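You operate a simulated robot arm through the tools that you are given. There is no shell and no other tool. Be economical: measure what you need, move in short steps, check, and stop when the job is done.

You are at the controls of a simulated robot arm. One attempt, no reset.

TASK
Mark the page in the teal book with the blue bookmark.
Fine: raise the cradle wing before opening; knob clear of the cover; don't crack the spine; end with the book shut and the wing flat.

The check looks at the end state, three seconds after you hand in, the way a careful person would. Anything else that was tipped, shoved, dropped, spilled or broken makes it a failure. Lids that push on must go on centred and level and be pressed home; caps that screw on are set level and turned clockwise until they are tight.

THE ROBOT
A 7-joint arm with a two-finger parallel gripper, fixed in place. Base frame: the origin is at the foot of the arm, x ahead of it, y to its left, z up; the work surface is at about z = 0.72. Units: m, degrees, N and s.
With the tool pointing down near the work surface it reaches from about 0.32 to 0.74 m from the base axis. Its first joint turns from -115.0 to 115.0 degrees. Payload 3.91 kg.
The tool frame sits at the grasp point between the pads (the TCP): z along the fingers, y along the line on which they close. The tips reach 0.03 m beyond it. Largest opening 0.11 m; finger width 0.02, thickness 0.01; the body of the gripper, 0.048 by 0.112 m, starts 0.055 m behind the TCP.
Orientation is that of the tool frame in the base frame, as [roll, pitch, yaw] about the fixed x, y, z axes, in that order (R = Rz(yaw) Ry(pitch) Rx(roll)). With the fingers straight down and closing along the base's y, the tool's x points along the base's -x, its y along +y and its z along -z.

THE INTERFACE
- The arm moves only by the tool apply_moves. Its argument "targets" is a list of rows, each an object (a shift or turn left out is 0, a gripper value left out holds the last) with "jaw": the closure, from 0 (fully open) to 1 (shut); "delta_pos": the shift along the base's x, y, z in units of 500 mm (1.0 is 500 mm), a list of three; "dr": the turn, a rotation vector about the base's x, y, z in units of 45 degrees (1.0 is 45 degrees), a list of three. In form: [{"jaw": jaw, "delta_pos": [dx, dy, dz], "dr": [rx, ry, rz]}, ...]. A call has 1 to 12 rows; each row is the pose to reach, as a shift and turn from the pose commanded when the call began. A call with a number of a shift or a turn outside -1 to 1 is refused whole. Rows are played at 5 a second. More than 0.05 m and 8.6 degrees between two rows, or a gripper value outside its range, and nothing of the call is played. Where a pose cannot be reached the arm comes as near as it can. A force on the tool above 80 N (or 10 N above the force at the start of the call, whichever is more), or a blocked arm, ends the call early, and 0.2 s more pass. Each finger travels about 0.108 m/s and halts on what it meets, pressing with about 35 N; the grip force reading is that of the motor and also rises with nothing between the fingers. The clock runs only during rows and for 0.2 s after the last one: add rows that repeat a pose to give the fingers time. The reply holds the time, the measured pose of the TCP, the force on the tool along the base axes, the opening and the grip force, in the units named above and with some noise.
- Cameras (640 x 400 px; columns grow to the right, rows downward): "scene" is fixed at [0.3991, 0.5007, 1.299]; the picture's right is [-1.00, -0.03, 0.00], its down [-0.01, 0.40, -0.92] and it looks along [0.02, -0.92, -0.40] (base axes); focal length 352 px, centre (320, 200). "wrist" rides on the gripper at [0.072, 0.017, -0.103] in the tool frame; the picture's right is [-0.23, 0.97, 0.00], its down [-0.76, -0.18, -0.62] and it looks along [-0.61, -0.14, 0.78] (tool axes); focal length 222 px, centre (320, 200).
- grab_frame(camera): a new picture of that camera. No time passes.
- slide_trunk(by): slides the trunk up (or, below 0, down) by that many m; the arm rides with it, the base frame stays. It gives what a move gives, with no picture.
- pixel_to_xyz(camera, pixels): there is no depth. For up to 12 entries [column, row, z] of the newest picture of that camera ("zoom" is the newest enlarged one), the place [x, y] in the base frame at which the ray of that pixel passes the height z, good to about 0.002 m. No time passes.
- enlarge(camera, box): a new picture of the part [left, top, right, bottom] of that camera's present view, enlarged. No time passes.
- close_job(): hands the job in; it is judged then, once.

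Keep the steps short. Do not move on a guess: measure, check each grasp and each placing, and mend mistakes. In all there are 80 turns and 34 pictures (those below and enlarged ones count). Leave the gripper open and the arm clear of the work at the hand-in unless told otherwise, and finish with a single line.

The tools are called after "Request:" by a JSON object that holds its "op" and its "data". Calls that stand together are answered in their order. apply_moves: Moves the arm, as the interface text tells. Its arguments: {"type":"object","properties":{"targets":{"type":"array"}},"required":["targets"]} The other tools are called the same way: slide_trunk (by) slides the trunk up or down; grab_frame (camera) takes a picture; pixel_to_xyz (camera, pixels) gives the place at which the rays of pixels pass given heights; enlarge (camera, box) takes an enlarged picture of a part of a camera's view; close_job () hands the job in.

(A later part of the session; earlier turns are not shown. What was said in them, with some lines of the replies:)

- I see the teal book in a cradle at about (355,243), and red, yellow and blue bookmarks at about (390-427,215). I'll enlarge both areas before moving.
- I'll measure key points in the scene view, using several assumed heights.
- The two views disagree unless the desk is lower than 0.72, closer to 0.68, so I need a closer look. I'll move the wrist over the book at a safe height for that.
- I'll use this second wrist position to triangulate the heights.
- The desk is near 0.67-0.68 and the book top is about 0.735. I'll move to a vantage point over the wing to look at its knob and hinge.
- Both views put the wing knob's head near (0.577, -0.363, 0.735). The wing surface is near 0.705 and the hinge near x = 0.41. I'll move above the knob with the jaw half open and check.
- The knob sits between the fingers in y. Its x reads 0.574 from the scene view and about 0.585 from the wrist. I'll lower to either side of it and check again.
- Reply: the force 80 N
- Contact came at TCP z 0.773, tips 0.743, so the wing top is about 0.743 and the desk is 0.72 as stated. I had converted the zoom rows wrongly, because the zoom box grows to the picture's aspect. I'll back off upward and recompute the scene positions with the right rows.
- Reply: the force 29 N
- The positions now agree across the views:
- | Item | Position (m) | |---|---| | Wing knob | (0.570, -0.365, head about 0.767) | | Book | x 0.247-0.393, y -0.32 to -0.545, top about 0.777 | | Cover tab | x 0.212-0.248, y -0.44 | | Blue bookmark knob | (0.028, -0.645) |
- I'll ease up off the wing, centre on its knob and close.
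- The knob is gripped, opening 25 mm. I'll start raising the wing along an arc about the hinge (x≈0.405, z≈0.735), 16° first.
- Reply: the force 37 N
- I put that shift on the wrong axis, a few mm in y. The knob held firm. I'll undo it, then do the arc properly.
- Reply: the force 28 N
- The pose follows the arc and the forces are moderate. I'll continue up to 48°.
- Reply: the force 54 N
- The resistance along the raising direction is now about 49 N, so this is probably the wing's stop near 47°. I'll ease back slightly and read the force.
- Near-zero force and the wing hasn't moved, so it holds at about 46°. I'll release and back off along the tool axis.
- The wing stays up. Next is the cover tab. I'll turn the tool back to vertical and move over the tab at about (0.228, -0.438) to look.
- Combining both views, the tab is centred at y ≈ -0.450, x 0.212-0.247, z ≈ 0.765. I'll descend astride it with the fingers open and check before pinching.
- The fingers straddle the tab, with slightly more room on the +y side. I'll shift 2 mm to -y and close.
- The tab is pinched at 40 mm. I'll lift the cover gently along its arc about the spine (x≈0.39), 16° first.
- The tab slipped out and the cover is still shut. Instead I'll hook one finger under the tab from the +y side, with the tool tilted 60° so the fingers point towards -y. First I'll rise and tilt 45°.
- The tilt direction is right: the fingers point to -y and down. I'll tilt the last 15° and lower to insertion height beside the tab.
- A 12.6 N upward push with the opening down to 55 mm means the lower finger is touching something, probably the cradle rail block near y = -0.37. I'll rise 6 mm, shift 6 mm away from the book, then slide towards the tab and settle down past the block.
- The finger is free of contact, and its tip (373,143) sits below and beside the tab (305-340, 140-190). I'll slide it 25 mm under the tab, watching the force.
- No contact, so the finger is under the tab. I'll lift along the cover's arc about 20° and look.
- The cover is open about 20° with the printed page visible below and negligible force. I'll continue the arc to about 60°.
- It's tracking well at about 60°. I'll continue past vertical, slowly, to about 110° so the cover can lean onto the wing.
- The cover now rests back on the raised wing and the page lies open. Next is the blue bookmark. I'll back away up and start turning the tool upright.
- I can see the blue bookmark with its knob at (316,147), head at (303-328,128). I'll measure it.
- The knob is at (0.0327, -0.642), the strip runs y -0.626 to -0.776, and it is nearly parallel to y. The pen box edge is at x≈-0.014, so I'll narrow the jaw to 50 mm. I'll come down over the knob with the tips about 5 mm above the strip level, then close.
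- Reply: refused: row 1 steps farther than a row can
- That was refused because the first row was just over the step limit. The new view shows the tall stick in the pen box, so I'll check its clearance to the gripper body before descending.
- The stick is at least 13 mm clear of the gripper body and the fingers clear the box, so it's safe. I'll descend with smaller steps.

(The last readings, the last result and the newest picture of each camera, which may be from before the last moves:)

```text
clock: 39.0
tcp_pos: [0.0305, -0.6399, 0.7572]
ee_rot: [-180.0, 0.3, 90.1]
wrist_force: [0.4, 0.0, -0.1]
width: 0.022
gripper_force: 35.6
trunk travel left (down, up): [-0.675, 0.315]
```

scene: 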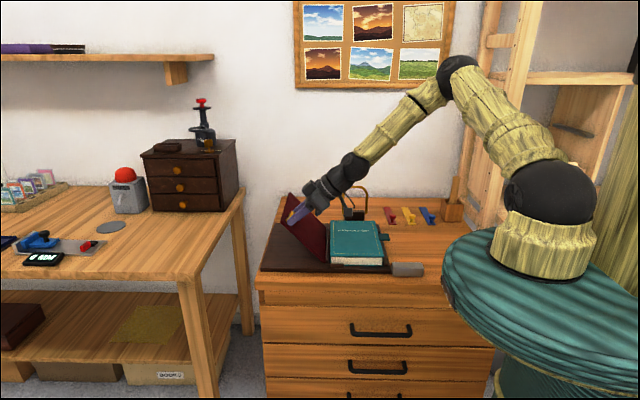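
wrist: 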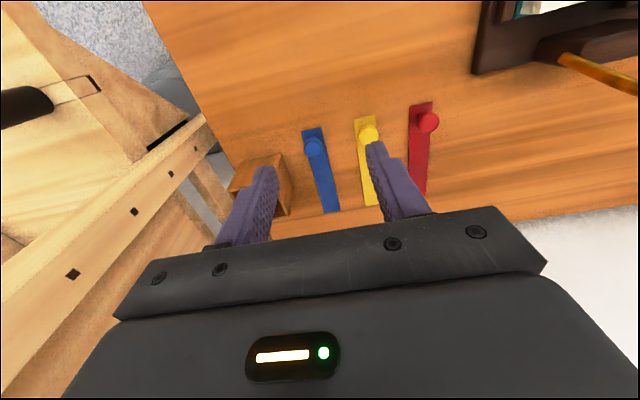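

The knob is held at 22 mm. I'll lift gently and check how it hangs.

Request:
{"op": "apply_moves", "data": {"targets": [{"delta_pos": [0, 0, 0.03]}, {"delta_pos": [0, 0, 0.08]}, {"delta_pos": [0, 0, 0.14]}, {"delta_pos": [0, 0, 0.2]}, {"delta_pos": [0.02, 0.03, 0.26]}, {"delta_pos": [0.06, 0.09, 0.29]}, {"delta_pos": [0.11, 0.16, 0.29]}, {"delta_pos": [0.16, 0.23, 0.29]}, {"delta_pos": [0.21, 0.31, 0.29]}, {"delta_pos": [0.25, 0.38, 0.29]}, {"delta_pos": [0.28, 0.44, 0.29]}, {"delta_pos": [0.28, 0.44, 0.29]}]}}

Request:
{"op": "grab_frame", "data": {"camera": "scene"}}

```text
clock: 41.6
tcp_pos: [0.1703, -0.4216, 0.9011]
ee_rot: [-180.0, 0.2, 90.0]
wrist_force: [-0.4, -0.3, -0.9]
width: 0.0222
gripper_force: 34.8
trunk travel left (down, up): [-0.675, 0.315]
```

```text
5 pictures are left
```

scene: 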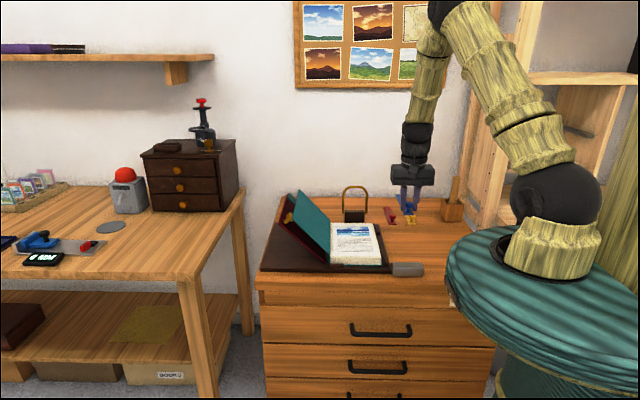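

The blue bookmark hangs from the gripper. I'll measure the page corners from this picture.

Request:
{"op": "pixel_to_xyz", "data": {"camera": "scene", "pixels": [[331, 224, 0.762], [372, 223, 0.762], [382, 259, 0.762], [331, 259.5, 0.762], [331, 265, 0.74], [383, 265, 0.74], [410, 207, 0.87]]}}

```text
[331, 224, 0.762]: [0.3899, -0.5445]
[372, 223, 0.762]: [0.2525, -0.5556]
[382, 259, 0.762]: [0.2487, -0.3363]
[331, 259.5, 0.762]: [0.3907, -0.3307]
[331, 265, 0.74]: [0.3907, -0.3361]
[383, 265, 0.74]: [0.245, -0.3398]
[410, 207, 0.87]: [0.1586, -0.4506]
```

The page's front edge is at y ≈ -0.337. I'll carry the bookmark so its knob is at (0.318, -0.313), about 10 mm clear of the cover edge, and lower to just above the page.

Request:
{"op": "apply_moves", "data": {"targets": [{"delta_pos": [0.06, 0.05, 0]}, {"delta_pos": [0.12, 0.1, 0]}, {"delta_pos": [0.18, 0.14, 0]}, {"delta_pos": [0.24, 0.18, 0]}, {"delta_pos": [0.295, 0.217, 0]}, {"delta_pos": [0.295, 0.217, -0.06]}, {"delta_pos": [0.295, 0.217, -0.12]}, {"delta_pos": [0.295, 0.217, -0.17]}, {"delta_pos": [0.295, 0.217, -0.17]}]}}

Request:
{"op": "enlarge", "data": {"camera": "scene", "box": [290, 200, 418, 280]}}

```text
clock: 43.6
tcp_pos: [0.3176, -0.3135, 0.8184]
ee_rot: [179.9, 0.2, 89.9]
wrist_force: [0.4, -0.4, 0.6]
width: 0.0222
gripper_force: 34.8
trunk travel left (down, up): [-0.675, 0.315]
```

```text
5.00 times, centred on (354, 240) of scene
```

zoom: 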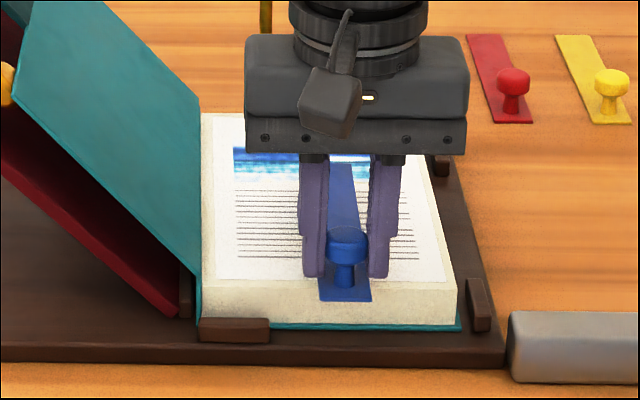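

It hangs level and is aligned. I'll lower slowly, reading the force.

Request:
{"op": "apply_moves", "data": {"targets": [{"delta_pos": [0, 0, -0.014]}, {"delta_pos": [0, 0, -0.028]}, {"delta_pos": [0, 0, -0.028]}]}}

Request:
{"op": "apply_moves", "data": {"targets": [{"delta_pos": [0, 0, -0.004]}, {"delta_pos": [0, 0, -0.004]}]}}

Request:
{"op": "apply_moves", "data": {"targets": [{"delta_pos": [0, 0, -0.004]}, {"delta_pos": [0, 0, -0.004]}]}}

```text
clock: 44.4
tcp_pos: [0.3185, -0.3135, 0.8041]
ee_rot: [-180.0, 0.3, 90.0]
wrist_force: [-0.6, 0.9, -0.2]
width: 0.0219
gripper_force: 35.0
trunk travel left (down, up): [-0.675, 0.315]
```

```text
clock: 45.0
tcp_pos: [0.317, -0.3124, 0.8024]
ee_rot: [-180.0, 0.3, 90.0]
wrist_force: [-1.0, -0.6, -1.6]
width: 0.022
gripper_force: 35.4
trunk travel left (down, up): [-0.675, 0.315]
```

```text
clock: 45.6
tcp_pos: [0.3178, -0.3128, 0.8011]
ee_rot: [-179.9, 0.3, 89.9]
wrist_force: [-0.4, 0.3, -0.9]
width: 0.022
gripper_force: 35.5
trunk travel left (down, up): [-0.675, 0.315]
```

Request:
{"op": "apply_moves", "data": {"targets": [{"delta_pos": [0, 0, -0.004]}, {"delta_pos": [0, 0, -0.004]}]}}

Request:
{"op": "apply_moves", "data": {"targets": [{"delta_pos": [0, 0, -0.004]}, {"delta_pos": [0, 0, -0.004]}]}}

Request:
{"op": "apply_moves", "data": {"targets": [{"delta_pos": [0, 0, -0.004]}, {"delta_pos": [0, 0, -0.004]}]}}

```text
clock: 46.2
tcp_pos: [0.3179, -0.3146, 0.7978]
ee_rot: [180.0, 0.4, 90.0]
wrist_force: [0.0, 1.3, 4.2]
width: 0.022
gripper_force: 35.4
trunk travel left (down, up): [-0.675, 0.315]
```

```text
clock: 46.8
tcp_pos: [0.3186, -0.3132, 0.796]
ee_rot: [179.8, 0.5, 90.0]
wrist_force: [1.3, 0.2, 23.3]
width: 0.0221
gripper_force: 35.1
trunk travel left (down, up): [-0.675, 0.315]
```

```text
clock: 47.4
tcp_pos: [0.3187, -0.311, 0.7948]
ee_rot: [179.9, 0.3, 90.0]
wrist_force: [2.8, 2.5, 23.3]
width: 0.0218
gripper_force: 35.2
trunk travel left (down, up): [-0.675, 0.315]
```

The strip touched the page at TCP z ≈ 0.797. I'll back off 2.5 mm to relieve the pressure and open gently.

Request:
{"op": "apply_moves", "data": {"targets": [{"delta_pos": [0, 0, 0.004]}, {"jaw": 0.78, "delta_pos": [0, 0, 0.005]}, {"jaw": 0.7, "delta_pos": [0, 0, 0.005]}, {"jaw": 0.6, "delta_pos": [0, 0, 0.005]}, {"jaw": 0.55, "delta_pos": [0, 0, 0.005]}, {"delta_pos": [0, 0, 0.005]}]}}

Request:
{"op": "apply_moves", "data": {"targets": [{"delta_pos": [0, 0, 0.04]}, {"delta_pos": [0, 0, 0.12]}, {"delta_pos": [0, 0, 0.2]}, {"delta_pos": [-0.05, 0.03, 0.28]}, {"delta_pos": [-0.12, 0.05, 0.32]}, {"delta_pos": [-0.12, 0.05, 0.32]}]}}

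Request:
{"op": "enlarge", "data": {"camera": "scene", "box": [274, 190, 418, 280]}}

```text
clock: 48.8
tcp_pos: [0.3178, -0.3128, 0.7954]
ee_rot: [180.0, 0.3, 90.0]
wrist_force: [-0.1, 0.2, 0.0]
width: 0.0495
gripper_force: 0.0
trunk travel left (down, up): [-0.675, 0.315]
```

```text
clock: 50.2
tcp_pos: [0.2577, -0.2893, 0.9572]
ee_rot: [-179.9, 0.3, 90.1]
wrist_force: [-0.7, -0.3, -1.1]
width: 0.0497
gripper_force: 0.1
trunk travel left (down, up): [-0.675, 0.315]
```

```text
4.44 times, centred on (346, 235) of scene
```

zoom: 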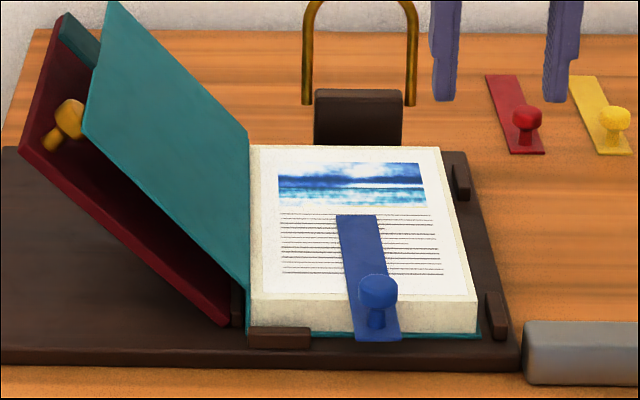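

The bookmark lies level on the page with its knob outside the front edge. To close, I'll straddle the tab from above with the fingers apart in x and guide the cover back over as in a loose cage. First I'll move above the tab at about (0.50, -0.449).

Request:
{"op": "apply_moves", "data": {"targets": [{"jaw": 0.18, "delta_pos": [0.02, -0.02, 0.08]}, {"delta_pos": [0.09, -0.06, 0.13]}, {"delta_pos": [0.17, -0.11, 0.13]}, {"delta_pos": [0.25, -0.16, 0.13]}, {"delta_pos": [0.33, -0.22, 0.13]}, {"delta_pos": [0.41, -0.28, 0.1]}, {"delta_pos": [0.485, -0.32, 0.05]}, {"delta_pos": [0.485, -0.32, 0.0]}, {"delta_pos": [0.485, -0.32, 0.0]}]}}

Request:
{"op": "enlarge", "data": {"camera": "scene", "box": [250, 150, 410, 250]}}

```text
refused: row 6 steps farther than a row can; nothing moved
```

```text
4.00 times, centred on (330, 200) of scene
```

zoom: 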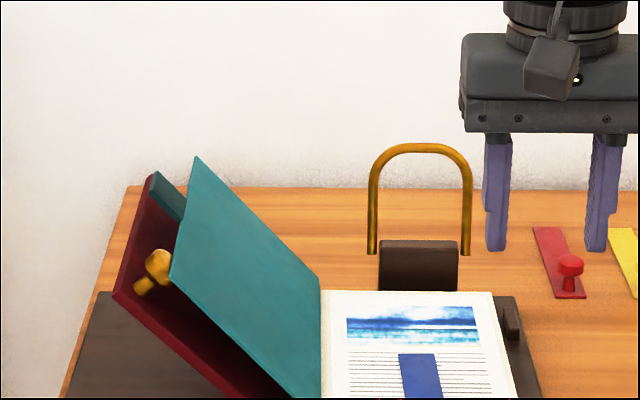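

That was refused on step size. The picture is still useful, so I'll measure the tab and the cover edge from it.

Request:
{"op": "pixel_to_xyz", "data": {"camera": "zoom", "pixels": [[152, 174, 0.896], [152, 174, 0.885], [152, 174, 0.905], [196, 157, 0.87], [196, 157, 0.88], [170, 277, 0.87], [170, 277, 0.88], [184, 222, 0.872], [150, 176, 0.86], [113, 295, 0.86], [321, 280, 0.765], [158, 258, 0.87]]}}

```text
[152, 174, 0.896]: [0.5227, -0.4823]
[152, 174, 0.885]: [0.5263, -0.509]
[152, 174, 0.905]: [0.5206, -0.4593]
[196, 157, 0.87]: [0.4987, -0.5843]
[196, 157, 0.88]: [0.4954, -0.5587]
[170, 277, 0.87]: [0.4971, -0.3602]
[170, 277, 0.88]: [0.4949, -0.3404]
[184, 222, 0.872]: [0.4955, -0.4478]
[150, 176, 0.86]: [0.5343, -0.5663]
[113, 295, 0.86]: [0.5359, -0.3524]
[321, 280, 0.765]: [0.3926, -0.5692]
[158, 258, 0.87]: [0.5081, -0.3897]
```

The tab's outer edge is at about (0.521, z 0.901) and the wing's outer corner is at about (0.535, 0.86), which suits the plan. I'll approach above it with smaller steps.

Request:
{"op": "apply_moves", "data": {"targets": [{"jaw": 0.18, "delta_pos": [0.03, -0.02, 0.08]}, {"delta_pos": [0.09, -0.06, 0.12]}, {"delta_pos": [0.15, -0.1, 0.13]}, {"delta_pos": [0.21, -0.14, 0.13]}, {"delta_pos": [0.28, -0.185, 0.13]}, {"delta_pos": [0.35, -0.23, 0.13]}, {"delta_pos": [0.42, -0.275, 0.13]}, {"delta_pos": [0.485, -0.32, 0.13]}, {"delta_pos": [0.485, -0.32, 0.05]}, {"delta_pos": [0.485, -0.32, 0.0]}, {"delta_pos": [0.485, -0.32, 0.0]}]}}

```text
clock: 52.6
tcp_pos: [0.5017, -0.4482, 0.9577]
ee_rot: [-180.0, 0.2, 89.9]
wrist_force: [-0.3, -0.9, -0.1]
width: 0.0902
gripper_force: 0.2
trunk travel left (down, up): [-0.675, 0.315]
```

Now I'll come down astride the tab, with the +x finger just beyond the tab's end.

Request:
{"op": "apply_moves", "data": {"targets": [{"delta_pos": [0, 0, -0.03]}, {"delta_pos": [0, 0, -0.06]}, {"delta_pos": [0, 0, -0.09]}, {"delta_pos": [0, 0, -0.09]}]}}

```text
clock: 53.6
tcp_pos: [0.5008, -0.449, 0.9104]
ee_rot: [-180.0, 0.3, 90.0]
wrist_force: [-0.3, -0.2, -0.2]
width: 0.09
gripper_force: 0.1
trunk travel left (down, up): [-0.675, 0.315]
```

Free of contact. I'll push the tab back toward vertical (about 100°), rising with its arc.

Request:
{"op": "apply_moves", "data": {"targets": [{"delta_pos": [-0.025, 0, 0]}, {"delta_pos": [-0.05, 0, 0.002]}, {"delta_pos": [-0.075, 0, 0.013]}, {"delta_pos": [-0.098, 0, 0.026]}, {"delta_pos": [-0.124, 0, 0.042]}, {"delta_pos": [-0.152, 0, 0.056]}, {"delta_pos": [-0.182, 0, 0.068]}, {"delta_pos": [-0.212, 0, 0.078]}, {"delta_pos": [-0.242, 0, 0.084]}, {"delta_pos": [-0.242, 0, 0.084]}]}}

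Request:
{"op": "enlarge", "data": {"camera": "scene", "box": [250, 150, 410, 250]}}

```text
clock: 55.8
tcp_pos: [0.378, -0.4478, 0.9522]
ee_rot: [-180.0, 0.3, 90.0]
wrist_force: [-0.1, 0.5, -0.4]
width: 0.0898
gripper_force: 0.0
trunk travel left (down, up): [-0.675, 0.315]
```

```text
4.00 times, centred on (330, 200) of scene
```

zoom: 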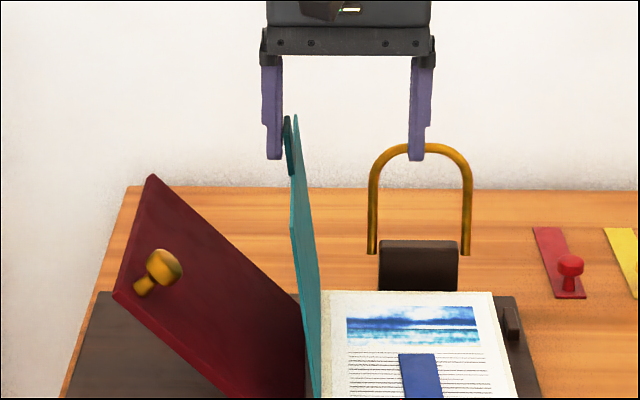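

The cover is at about 100° between the fingers. I'll narrow the cage around the tab and guide it past vertical to about 60°.

Request:
{"op": "apply_moves", "data": {"targets": [{"jaw": 0.45, "delta_pos": [0.028, 0, 0.004]}, {"jaw": 0.73, "delta_pos": [0.058, 0, 0.006]}, {"jaw": 0.73, "delta_pos": [0.058, 0, 0.006]}, {"delta_pos": [0.044, 0, 0.01]}, {"delta_pos": [0.03, 0, 0.012]}, {"delta_pos": [0.012, 0, 0.01]}, {"delta_pos": [-0.004, 0, 0.006]}, {"delta_pos": [-0.034, 0, 0.0]}, {"delta_pos": [-0.064, 0, -0.01]}, {"delta_pos": [-0.094, 0, -0.022]}, {"delta_pos": [-0.122, 0, -0.036]}, {"delta_pos": [-0.122, 0, -0.036]}]}}

```text
clock: 58.4
tcp_pos: [0.3194, -0.4489, 0.9343]
ee_rot: [-179.9, 0.3, 89.9]
wrist_force: [-0.1, 0.3, -0.5]
width: 0.0301
gripper_force: 0.2
trunk travel left (down, up): [-0.675, 0.315]
```

Forces are near zero. I'll continue guiding down: widen the cage at 50°, then lower the cover to about 15°.

Request:
{"op": "apply_moves", "data": {"targets": [{"delta_pos": [-0.028, 0, -0.02]}, {"delta_pos": [-0.054, 0, -0.038]}, {"jaw": 0.45, "delta_pos": [-0.024, 0, -0.038]}, {"jaw": 0.18, "delta_pos": [0.006, 0, -0.038]}, {"delta_pos": [0.006, 0, -0.038]}, {"delta_pos": [-0.018, 0, -0.06]}, {"delta_pos": [-0.039, 0, -0.084]}, {"delta_pos": [-0.058, 0, -0.108]}, {"delta_pos": [-0.076, 0, -0.136]}, {"delta_pos": [-0.09, 0, -0.162]}, {"delta_pos": [-0.102, 0, -0.186]}, {"delta_pos": [-0.112, 0, -0.21]}]}}

```text
clock: 61.0
tcp_pos: [0.2628, -0.4466, 0.8283]
ee_rot: [-180.0, 0.2, 90.0]
wrist_force: [0.3, 0.5, 0.1]
width: 0.0902
gripper_force: 0.0
trunk travel left (down, up): [-0.675, 0.315]
```

Now I'll let the tab slide off the -x finger, rise clear, close the fingers, and move over the cover to feel that it's shut.

Request:
{"op": "apply_moves", "data": {"targets": [{"delta_pos": [-0.015, 0, 0]}, {"delta_pos": [-0.035, 0, 0]}, {"delta_pos": [-0.035, 0, 0.0]}, {"delta_pos": [-0.035, 0, 0.04]}, {"delta_pos": [-0.01, 0, 0.08]}, {"jaw": 0.6, "delta_pos": [0.02, 0, 0.08]}, {"jaw": 0.95, "delta_pos": [0.02, 0, 0.06]}, {"delta_pos": [0.02, 0, 0.03]}, {"delta_pos": [0.02, 0, 0.0]}, {"delta_pos": [0.02, 0, -0.03]}, {"delta_pos": [0.02, 0, -0.03]}]}}

```text
clock: 63.4
tcp_pos: [0.2742, -0.4481, 0.8132]
ee_rot: [-180.0, 0.3, 90.1]
wrist_force: [0.3, -0.1, -0.5]
width: 0.0054
gripper_force: 0.0
trunk travel left (down, up): [-0.675, 0.315]
```

Request:
{"op": "apply_moves", "data": {"targets": [{"delta_pos": [0, 0, -0.01]}, {"delta_pos": [0, 0, -0.018]}, {"delta_pos": [0, 0, -0.018]}]}}

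Request:
{"op": "apply_moves", "data": {"targets": [{"delta_pos": [0, 0, -0.006]}, {"delta_pos": [0, 0, -0.006]}]}}

Request:
{"op": "apply_moves", "data": {"targets": [{"delta_pos": [0, 0, -0.004]}, {"delta_pos": [0, 0, -0.004]}]}}

```text
clock: 64.2
tcp_pos: [0.2728, -0.4464, 0.8058]
ee_rot: [179.9, 0.3, 90.0]
wrist_force: [0.9, 0.7, -0.9]
width: 0.0056
gripper_force: 0.0
trunk travel left (down, up): [-0.675, 0.315]
```

```text
clock: 64.8
tcp_pos: [0.2724, -0.4475, 0.8001]
ee_rot: [180.0, 0.4, 89.9]
wrist_force: [0.4, -0.6, 0.0]
width: 0.0056
gripper_force: 0.1
trunk travel left (down, up): [-0.675, 0.315]
```

```text
clock: 65.4
tcp_pos: [0.2725, -0.4481, 0.8001]
ee_rot: [-180.0, 0.3, 90.0]
wrist_force: [-0.7, 0.4, -0.1]
width: 0.0056
gripper_force: 0.1
trunk travel left (down, up): [-0.675, 0.315]
```

Request:
{"op": "apply_moves", "data": {"targets": [{"delta_pos": [0, 0, -0.004]}, {"delta_pos": [0, 0, -0.004]}]}}

Request:
{"op": "apply_moves", "data": {"targets": [{"delta_pos": [0, 0, -0.004]}, {"delta_pos": [0, 0, -0.004]}]}}

Request:
{"op": "apply_moves", "data": {"targets": [{"delta_pos": [0, 0, -0.004]}, {"delta_pos": [0, 0, -0.004]}]}}

```text
clock: 66.0
tcp_pos: [0.2718, -0.4471, 0.7997]
ee_rot: [-180.0, 0.4, 90.0]
wrist_force: [1.1, 0.5, -0.3]
width: 0.0057
gripper_force: 0.2
trunk travel left (down, up): [-0.675, 0.315]
```

```text
clock: 66.6
tcp_pos: [0.2724, -0.4483, 0.798]
ee_rot: [-180.0, 0.3, 90.1]
wrist_force: [-0.2, 2.8, 6.6]
width: 0.0055
gripper_force: 0.1
trunk travel left (down, up): [-0.675, 0.315]
```

```text
clock: 67.2
tcp_pos: [0.2729, -0.4489, 0.7961]
ee_rot: [-180.0, 0.5, 90.0]
wrist_force: [1.4, 2.1, 23.9]
width: 0.0054
gripper_force: 0.2
trunk travel left (down, up): [-0.675, 0.315]
```

Contact at tip height 0.768 against the page's 0.760, so the cover is shut over the strip. I'll lift off, turn the tool back (yaw 180) and return to the wing knob.

Request:
{"op": "apply_moves", "data": {"targets": [{"delta_pos": [0, 0, 0.06]}, {"delta_pos": [0, 0, 0.14]}, {"jaw": 0.45, "delta_pos": [0.02, 0.02, 0.22], "dr": [0, 0, 0.18]}, {"delta_pos": [0.05, 0.04, 0.29], "dr": [0, 0, 0.36]}, {"delta_pos": [0.08, 0.06, 0.33], "dr": [0, 0, 0.54]}, {"delta_pos": [0.11, 0.08, 0.35], "dr": [0, 0, 0.72]}, {"delta_pos": [0.14, 0.1, 0.35], "dr": [0, 0, 0.9]}, {"delta_pos": [0.17, 0.13, 0.35], "dr": [0, 0, 1]}]}}

Request:
{"op": "apply_moves", "data": {"targets": [{"delta_pos": [0, 0.01, 0], "dr": [0, 0, 0.18]}, {"delta_pos": [0, 0.02, 0], "dr": [0, 0, 0.36]}, {"delta_pos": [0, 0.03, 0], "dr": [0, 0, 0.54]}, {"delta_pos": [0, 0.035, 0], "dr": [0, 0, 0.72]}, {"delta_pos": [0, 0.038, 0], "dr": [0, 0, 0.9]}, {"delta_pos": [0, 0.038, 0], "dr": [0, 0, 1]}, {"delta_pos": [0, 0.038, 0], "dr": [0, 0, 1]}]}}

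```text
clock: 69.0
tcp_pos: [0.3572, -0.3841, 0.9695]
ee_rot: [-179.9, 0.4, 135.2]
wrist_force: [0.9, 0.7, 0.6]
width: 0.0606
gripper_force: 0.2
trunk travel left (down, up): [-0.675, 0.315]
```

```text
clock: 70.6
tcp_pos: [0.3573, -0.3643, 0.9702]
ee_rot: [180.0, 0.3, -180.0]
wrist_force: [0.0, 0.7, 0.3]
width: 0.0602
gripper_force: 0.0
trunk travel left (down, up): [-0.675, 0.315]
```

Now I'll tilt 45° to line up with the raised wing's knob along the same line I left it on.

Request:
{"op": "apply_moves", "data": {"targets": [{"delta_pos": [0.014, 0, 0.002], "dr": [0, -0.167, 0]}, {"delta_pos": [0.028, 0, 0.003], "dr": [0, -0.333, 0]}, {"delta_pos": [0.042, 0, 0.004], "dr": [0, -0.5, 0]}, {"delta_pos": [0.056, 0, 0.005], "dr": [0, -0.667, 0]}, {"delta_pos": [0.07, 0, 0.006], "dr": [0, -0.833, 0]}, {"delta_pos": [0.081, 0, 0.007], "dr": [0, -1, 0]}, {"delta_pos": [0.081, 0, 0.007], "dr": [0, -1, 0]}]}}

Request:
{"op": "apply_moves", "data": {"targets": [{"delta_pos": [0.05, 0, -0.05]}, {"delta_pos": [0.1, 0, -0.1]}, {"delta_pos": [0.14, 0, -0.14]}, {"delta_pos": [0.165, 0, -0.165]}, {"delta_pos": [0.178, 0, -0.178]}, {"delta_pos": [0.178, 0, -0.178]}]}}

Request:
{"op": "apply_moves", "data": {"targets": [{"jaw": 0.7, "delta_pos": [0, 0, 0]}, {"jaw": 0.85, "delta_pos": [0, 0, 0]}, {"jaw": 0.9, "delta_pos": [0, 0, 0]}, {"jaw": 0.9, "delta_pos": [0, 0, 0]}]}}

```text
clock: 72.2
tcp_pos: [0.3981, -0.3646, 0.9743]
ee_rot: [-180.0, 45.4, -180.0]
wrist_force: [0.2, 1.0, 0.6]
width: 0.0606
gripper_force: 0.1
trunk travel left (down, up): [-0.675, 0.315]
```

```text
clock: 73.6
tcp_pos: [0.4859, -0.3644, 0.8832]
ee_rot: [179.9, 45.3, -180.0]
wrist_force: [0.2, -0.1, -0.4]
width: 0.0605
gripper_force: 0.0
trunk travel left (down, up): [-0.675, 0.315]
```

```text
clock: 74.6
tcp_pos: [0.4857, -0.3658, 0.8832]
ee_rot: [-180.0, 45.3, -179.9]
wrist_force: [-0.2, -1.6, 0.3]
width: 0.0253
gripper_force: 44.9
trunk travel left (down, up): [-0.675, 0.315]
```

The knob is regripped at 25 mm. I'll lower the wing along the same arc, first to about 22°.

Request:
{"op": "apply_moves", "data": {"targets": [{"delta_pos": [0.0202, 0, -0.012], "dr": [0, 0.089, 0]}, {"delta_pos": [0.0394, 0, -0.0252], "dr": [0, 0.178, 0]}, {"delta_pos": [0.0576, 0, -0.0398], "dr": [0, 0.267, 0]}, {"delta_pos": [0.0746, 0, -0.0556], "dr": [0, 0.356, 0]}, {"delta_pos": [0.0906, 0, -0.0726], "dr": [0, 0.444, 0]}, {"delta_pos": [0.1054, 0, -0.0906], "dr": [0, 0.533, 0]}, {"delta_pos": [0.1054, 0, -0.0906], "dr": [0, 0.533, 0]}]}}

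```text
clock: 76.2
tcp_pos: [0.5386, -0.3653, 0.8386]
ee_rot: [-179.9, 21.3, -179.9]
wrist_force: [2.1, -6.5, 5.3]
width: 0.0249
gripper_force: 44.7
trunk travel left (down, up): [-0.675, 0.315]
```

Smooth, with low force. I'll lower the rest of the way.

Request:
{"op": "apply_moves", "data": {"targets": [{"delta_pos": [0.0134, 0, -0.019], "dr": [0, 0.089, 0]}, {"delta_pos": [0.0256, 0, -0.039], "dr": [0, 0.178, 0]}, {"delta_pos": [0.0362, 0, -0.0596], "dr": [0, 0.267, 0]}, {"delta_pos": [0.0454, 0, -0.081], "dr": [0, 0.356, 0]}, {"delta_pos": [0.0532, 0, -0.103], "dr": [0, 0.44, 0]}, {"delta_pos": [0.0564, 0, -0.1142], "dr": [0, 0.473, 0]}, {"delta_pos": [0.0564, 0, -0.1142], "dr": [0, 0.473, 0]}]}}

```text
clock: 77.8
tcp_pos: [0.567, -0.3652, 0.7864]
ee_rot: [-179.8, 0.1, -179.9]
wrist_force: [-1.9, -8.4, 24.8]
width: 0.025
gripper_force: 45.1
trunk travel left (down, up): [-0.675, 0.315]
```

TCP z is 0.786 with 25 N upward, slightly higher than at the first grasp. I'll press a little further to see whether the wing is fully down.

Request:
{"op": "apply_moves", "data": {"targets": [{"delta_pos": [0, 0, -0.004]}, {"delta_pos": [0, 0, -0.008]}, {"delta_pos": [0, 0, -0.008]}]}}

```text
clock: 78.6
tcp_pos: [0.5668, -0.3648, 0.7852]
ee_rot: [-179.6, 0.6, -179.9]
wrist_force: [-6.6, -8.3, 47.3]
width: 0.0252
gripper_force: 45.2
trunk travel left (down, up): [-0.675, 0.315]
```

That's a hard stop, with force rising steeply. I'll relieve the pressure, open, and then feel the wing surface to compare with the 0.743 I met at the start.

Request:
{"op": "apply_moves", "data": {"targets": [{"delta_pos": [0, 0, 0.012]}, {"jaw": 0.7, "delta_pos": [0, 0, 0.014]}, {"jaw": 0.45, "delta_pos": [0, 0, 0.014]}, {"jaw": 0.45, "delta_pos": [0, 0, 0.014]}, {"jaw": 0.45, "delta_pos": [0, 0, 0.014]}]}}

Request:
{"op": "apply_moves", "data": {"targets": [{"delta_pos": [0, 0, -0.008]}, {"delta_pos": [0, 0, -0.014]}, {"delta_pos": [0, 0, -0.014]}]}}

Request:
{"op": "apply_moves", "data": {"targets": [{"delta_pos": [0, 0, -0.006]}, {"delta_pos": [0, 0, -0.006]}]}}

```text
clock: 79.8
tcp_pos: [0.5671, -0.3622, 0.7841]
ee_rot: [-179.9, 0.0, -179.9]
wrist_force: [-0.3, 0.8, -0.5]
width: 0.0605
gripper_force: 0.1
trunk travel left (down, up): [-0.675, 0.315]
```

```text
clock: 80.6
tcp_pos: [0.5686, -0.3644, 0.7783]
ee_rot: [-179.9, -0.1, 180.0]
wrist_force: [0.4, 1.4, 0.3]
width: 0.0606
gripper_force: 0.0
trunk travel left (down, up): [-0.675, 0.315]
```

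```text
clock: 81.2
tcp_pos: [0.5684, -0.3639, 0.7749]
ee_rot: [-179.9, 0.1, 180.0]
wrist_force: [0.0, -0.3, 1.0]
width: 0.0604
gripper_force: 0.1
trunk travel left (down, up): [-0.675, 0.315]
```

No contact down to tip height 0.745, so the wing is flat. I'll rise clear, open up and take the last picture.

Request:
{"op": "apply_moves", "data": {"targets": [{"jaw": 0.45, "delta_pos": [0, 0, 0.06]}, {"delta_pos": [0, 0, 0.14]}, {"delta_pos": [0, 0, 0.22]}, {"delta_pos": [-0.02, 0, 0.3]}, {"jaw": 0.0, "delta_pos": [-0.06, 0.02, 0.37]}, {"delta_pos": [-0.1, 0.02, 0.44]}, {"delta_pos": [-0.1, 0.02, 0.5]}, {"delta_pos": [-0.1, 0.02, 0.5]}]}}

Request:
{"op": "enlarge", "data": {"camera": "scene", "box": [250, 185, 442, 295]}}

```text
clock: 83.0
tcp_pos: [0.5193, -0.355, 1.0258]
ee_rot: [180.0, 0.0, 179.9]
wrist_force: [-0.2, -0.1, 0.2]
width: 0.1098
gripper_force: 0.1
trunk travel left (down, up): [-0.675, 0.315]
```

```text
3.33 times, centred on (346, 240) of scene
```

zoom: 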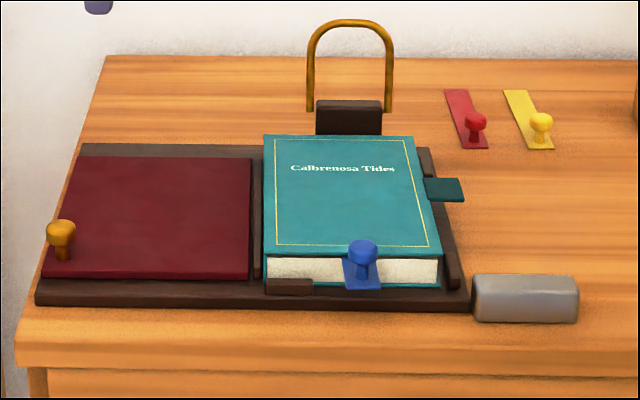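

The picture shows the book shut, the blue bookmark's knob outside the front edge, the wing flat and everything else in place. The gripper is open and clear, so I'm handing in.

Request:
{"op": "close_job", "data": {}}

```text
The job is handed in.
```

The blue bookmark is in the teal book with its knob clear of the cover, the book is shut, the wing is flat, and the job is handed in.
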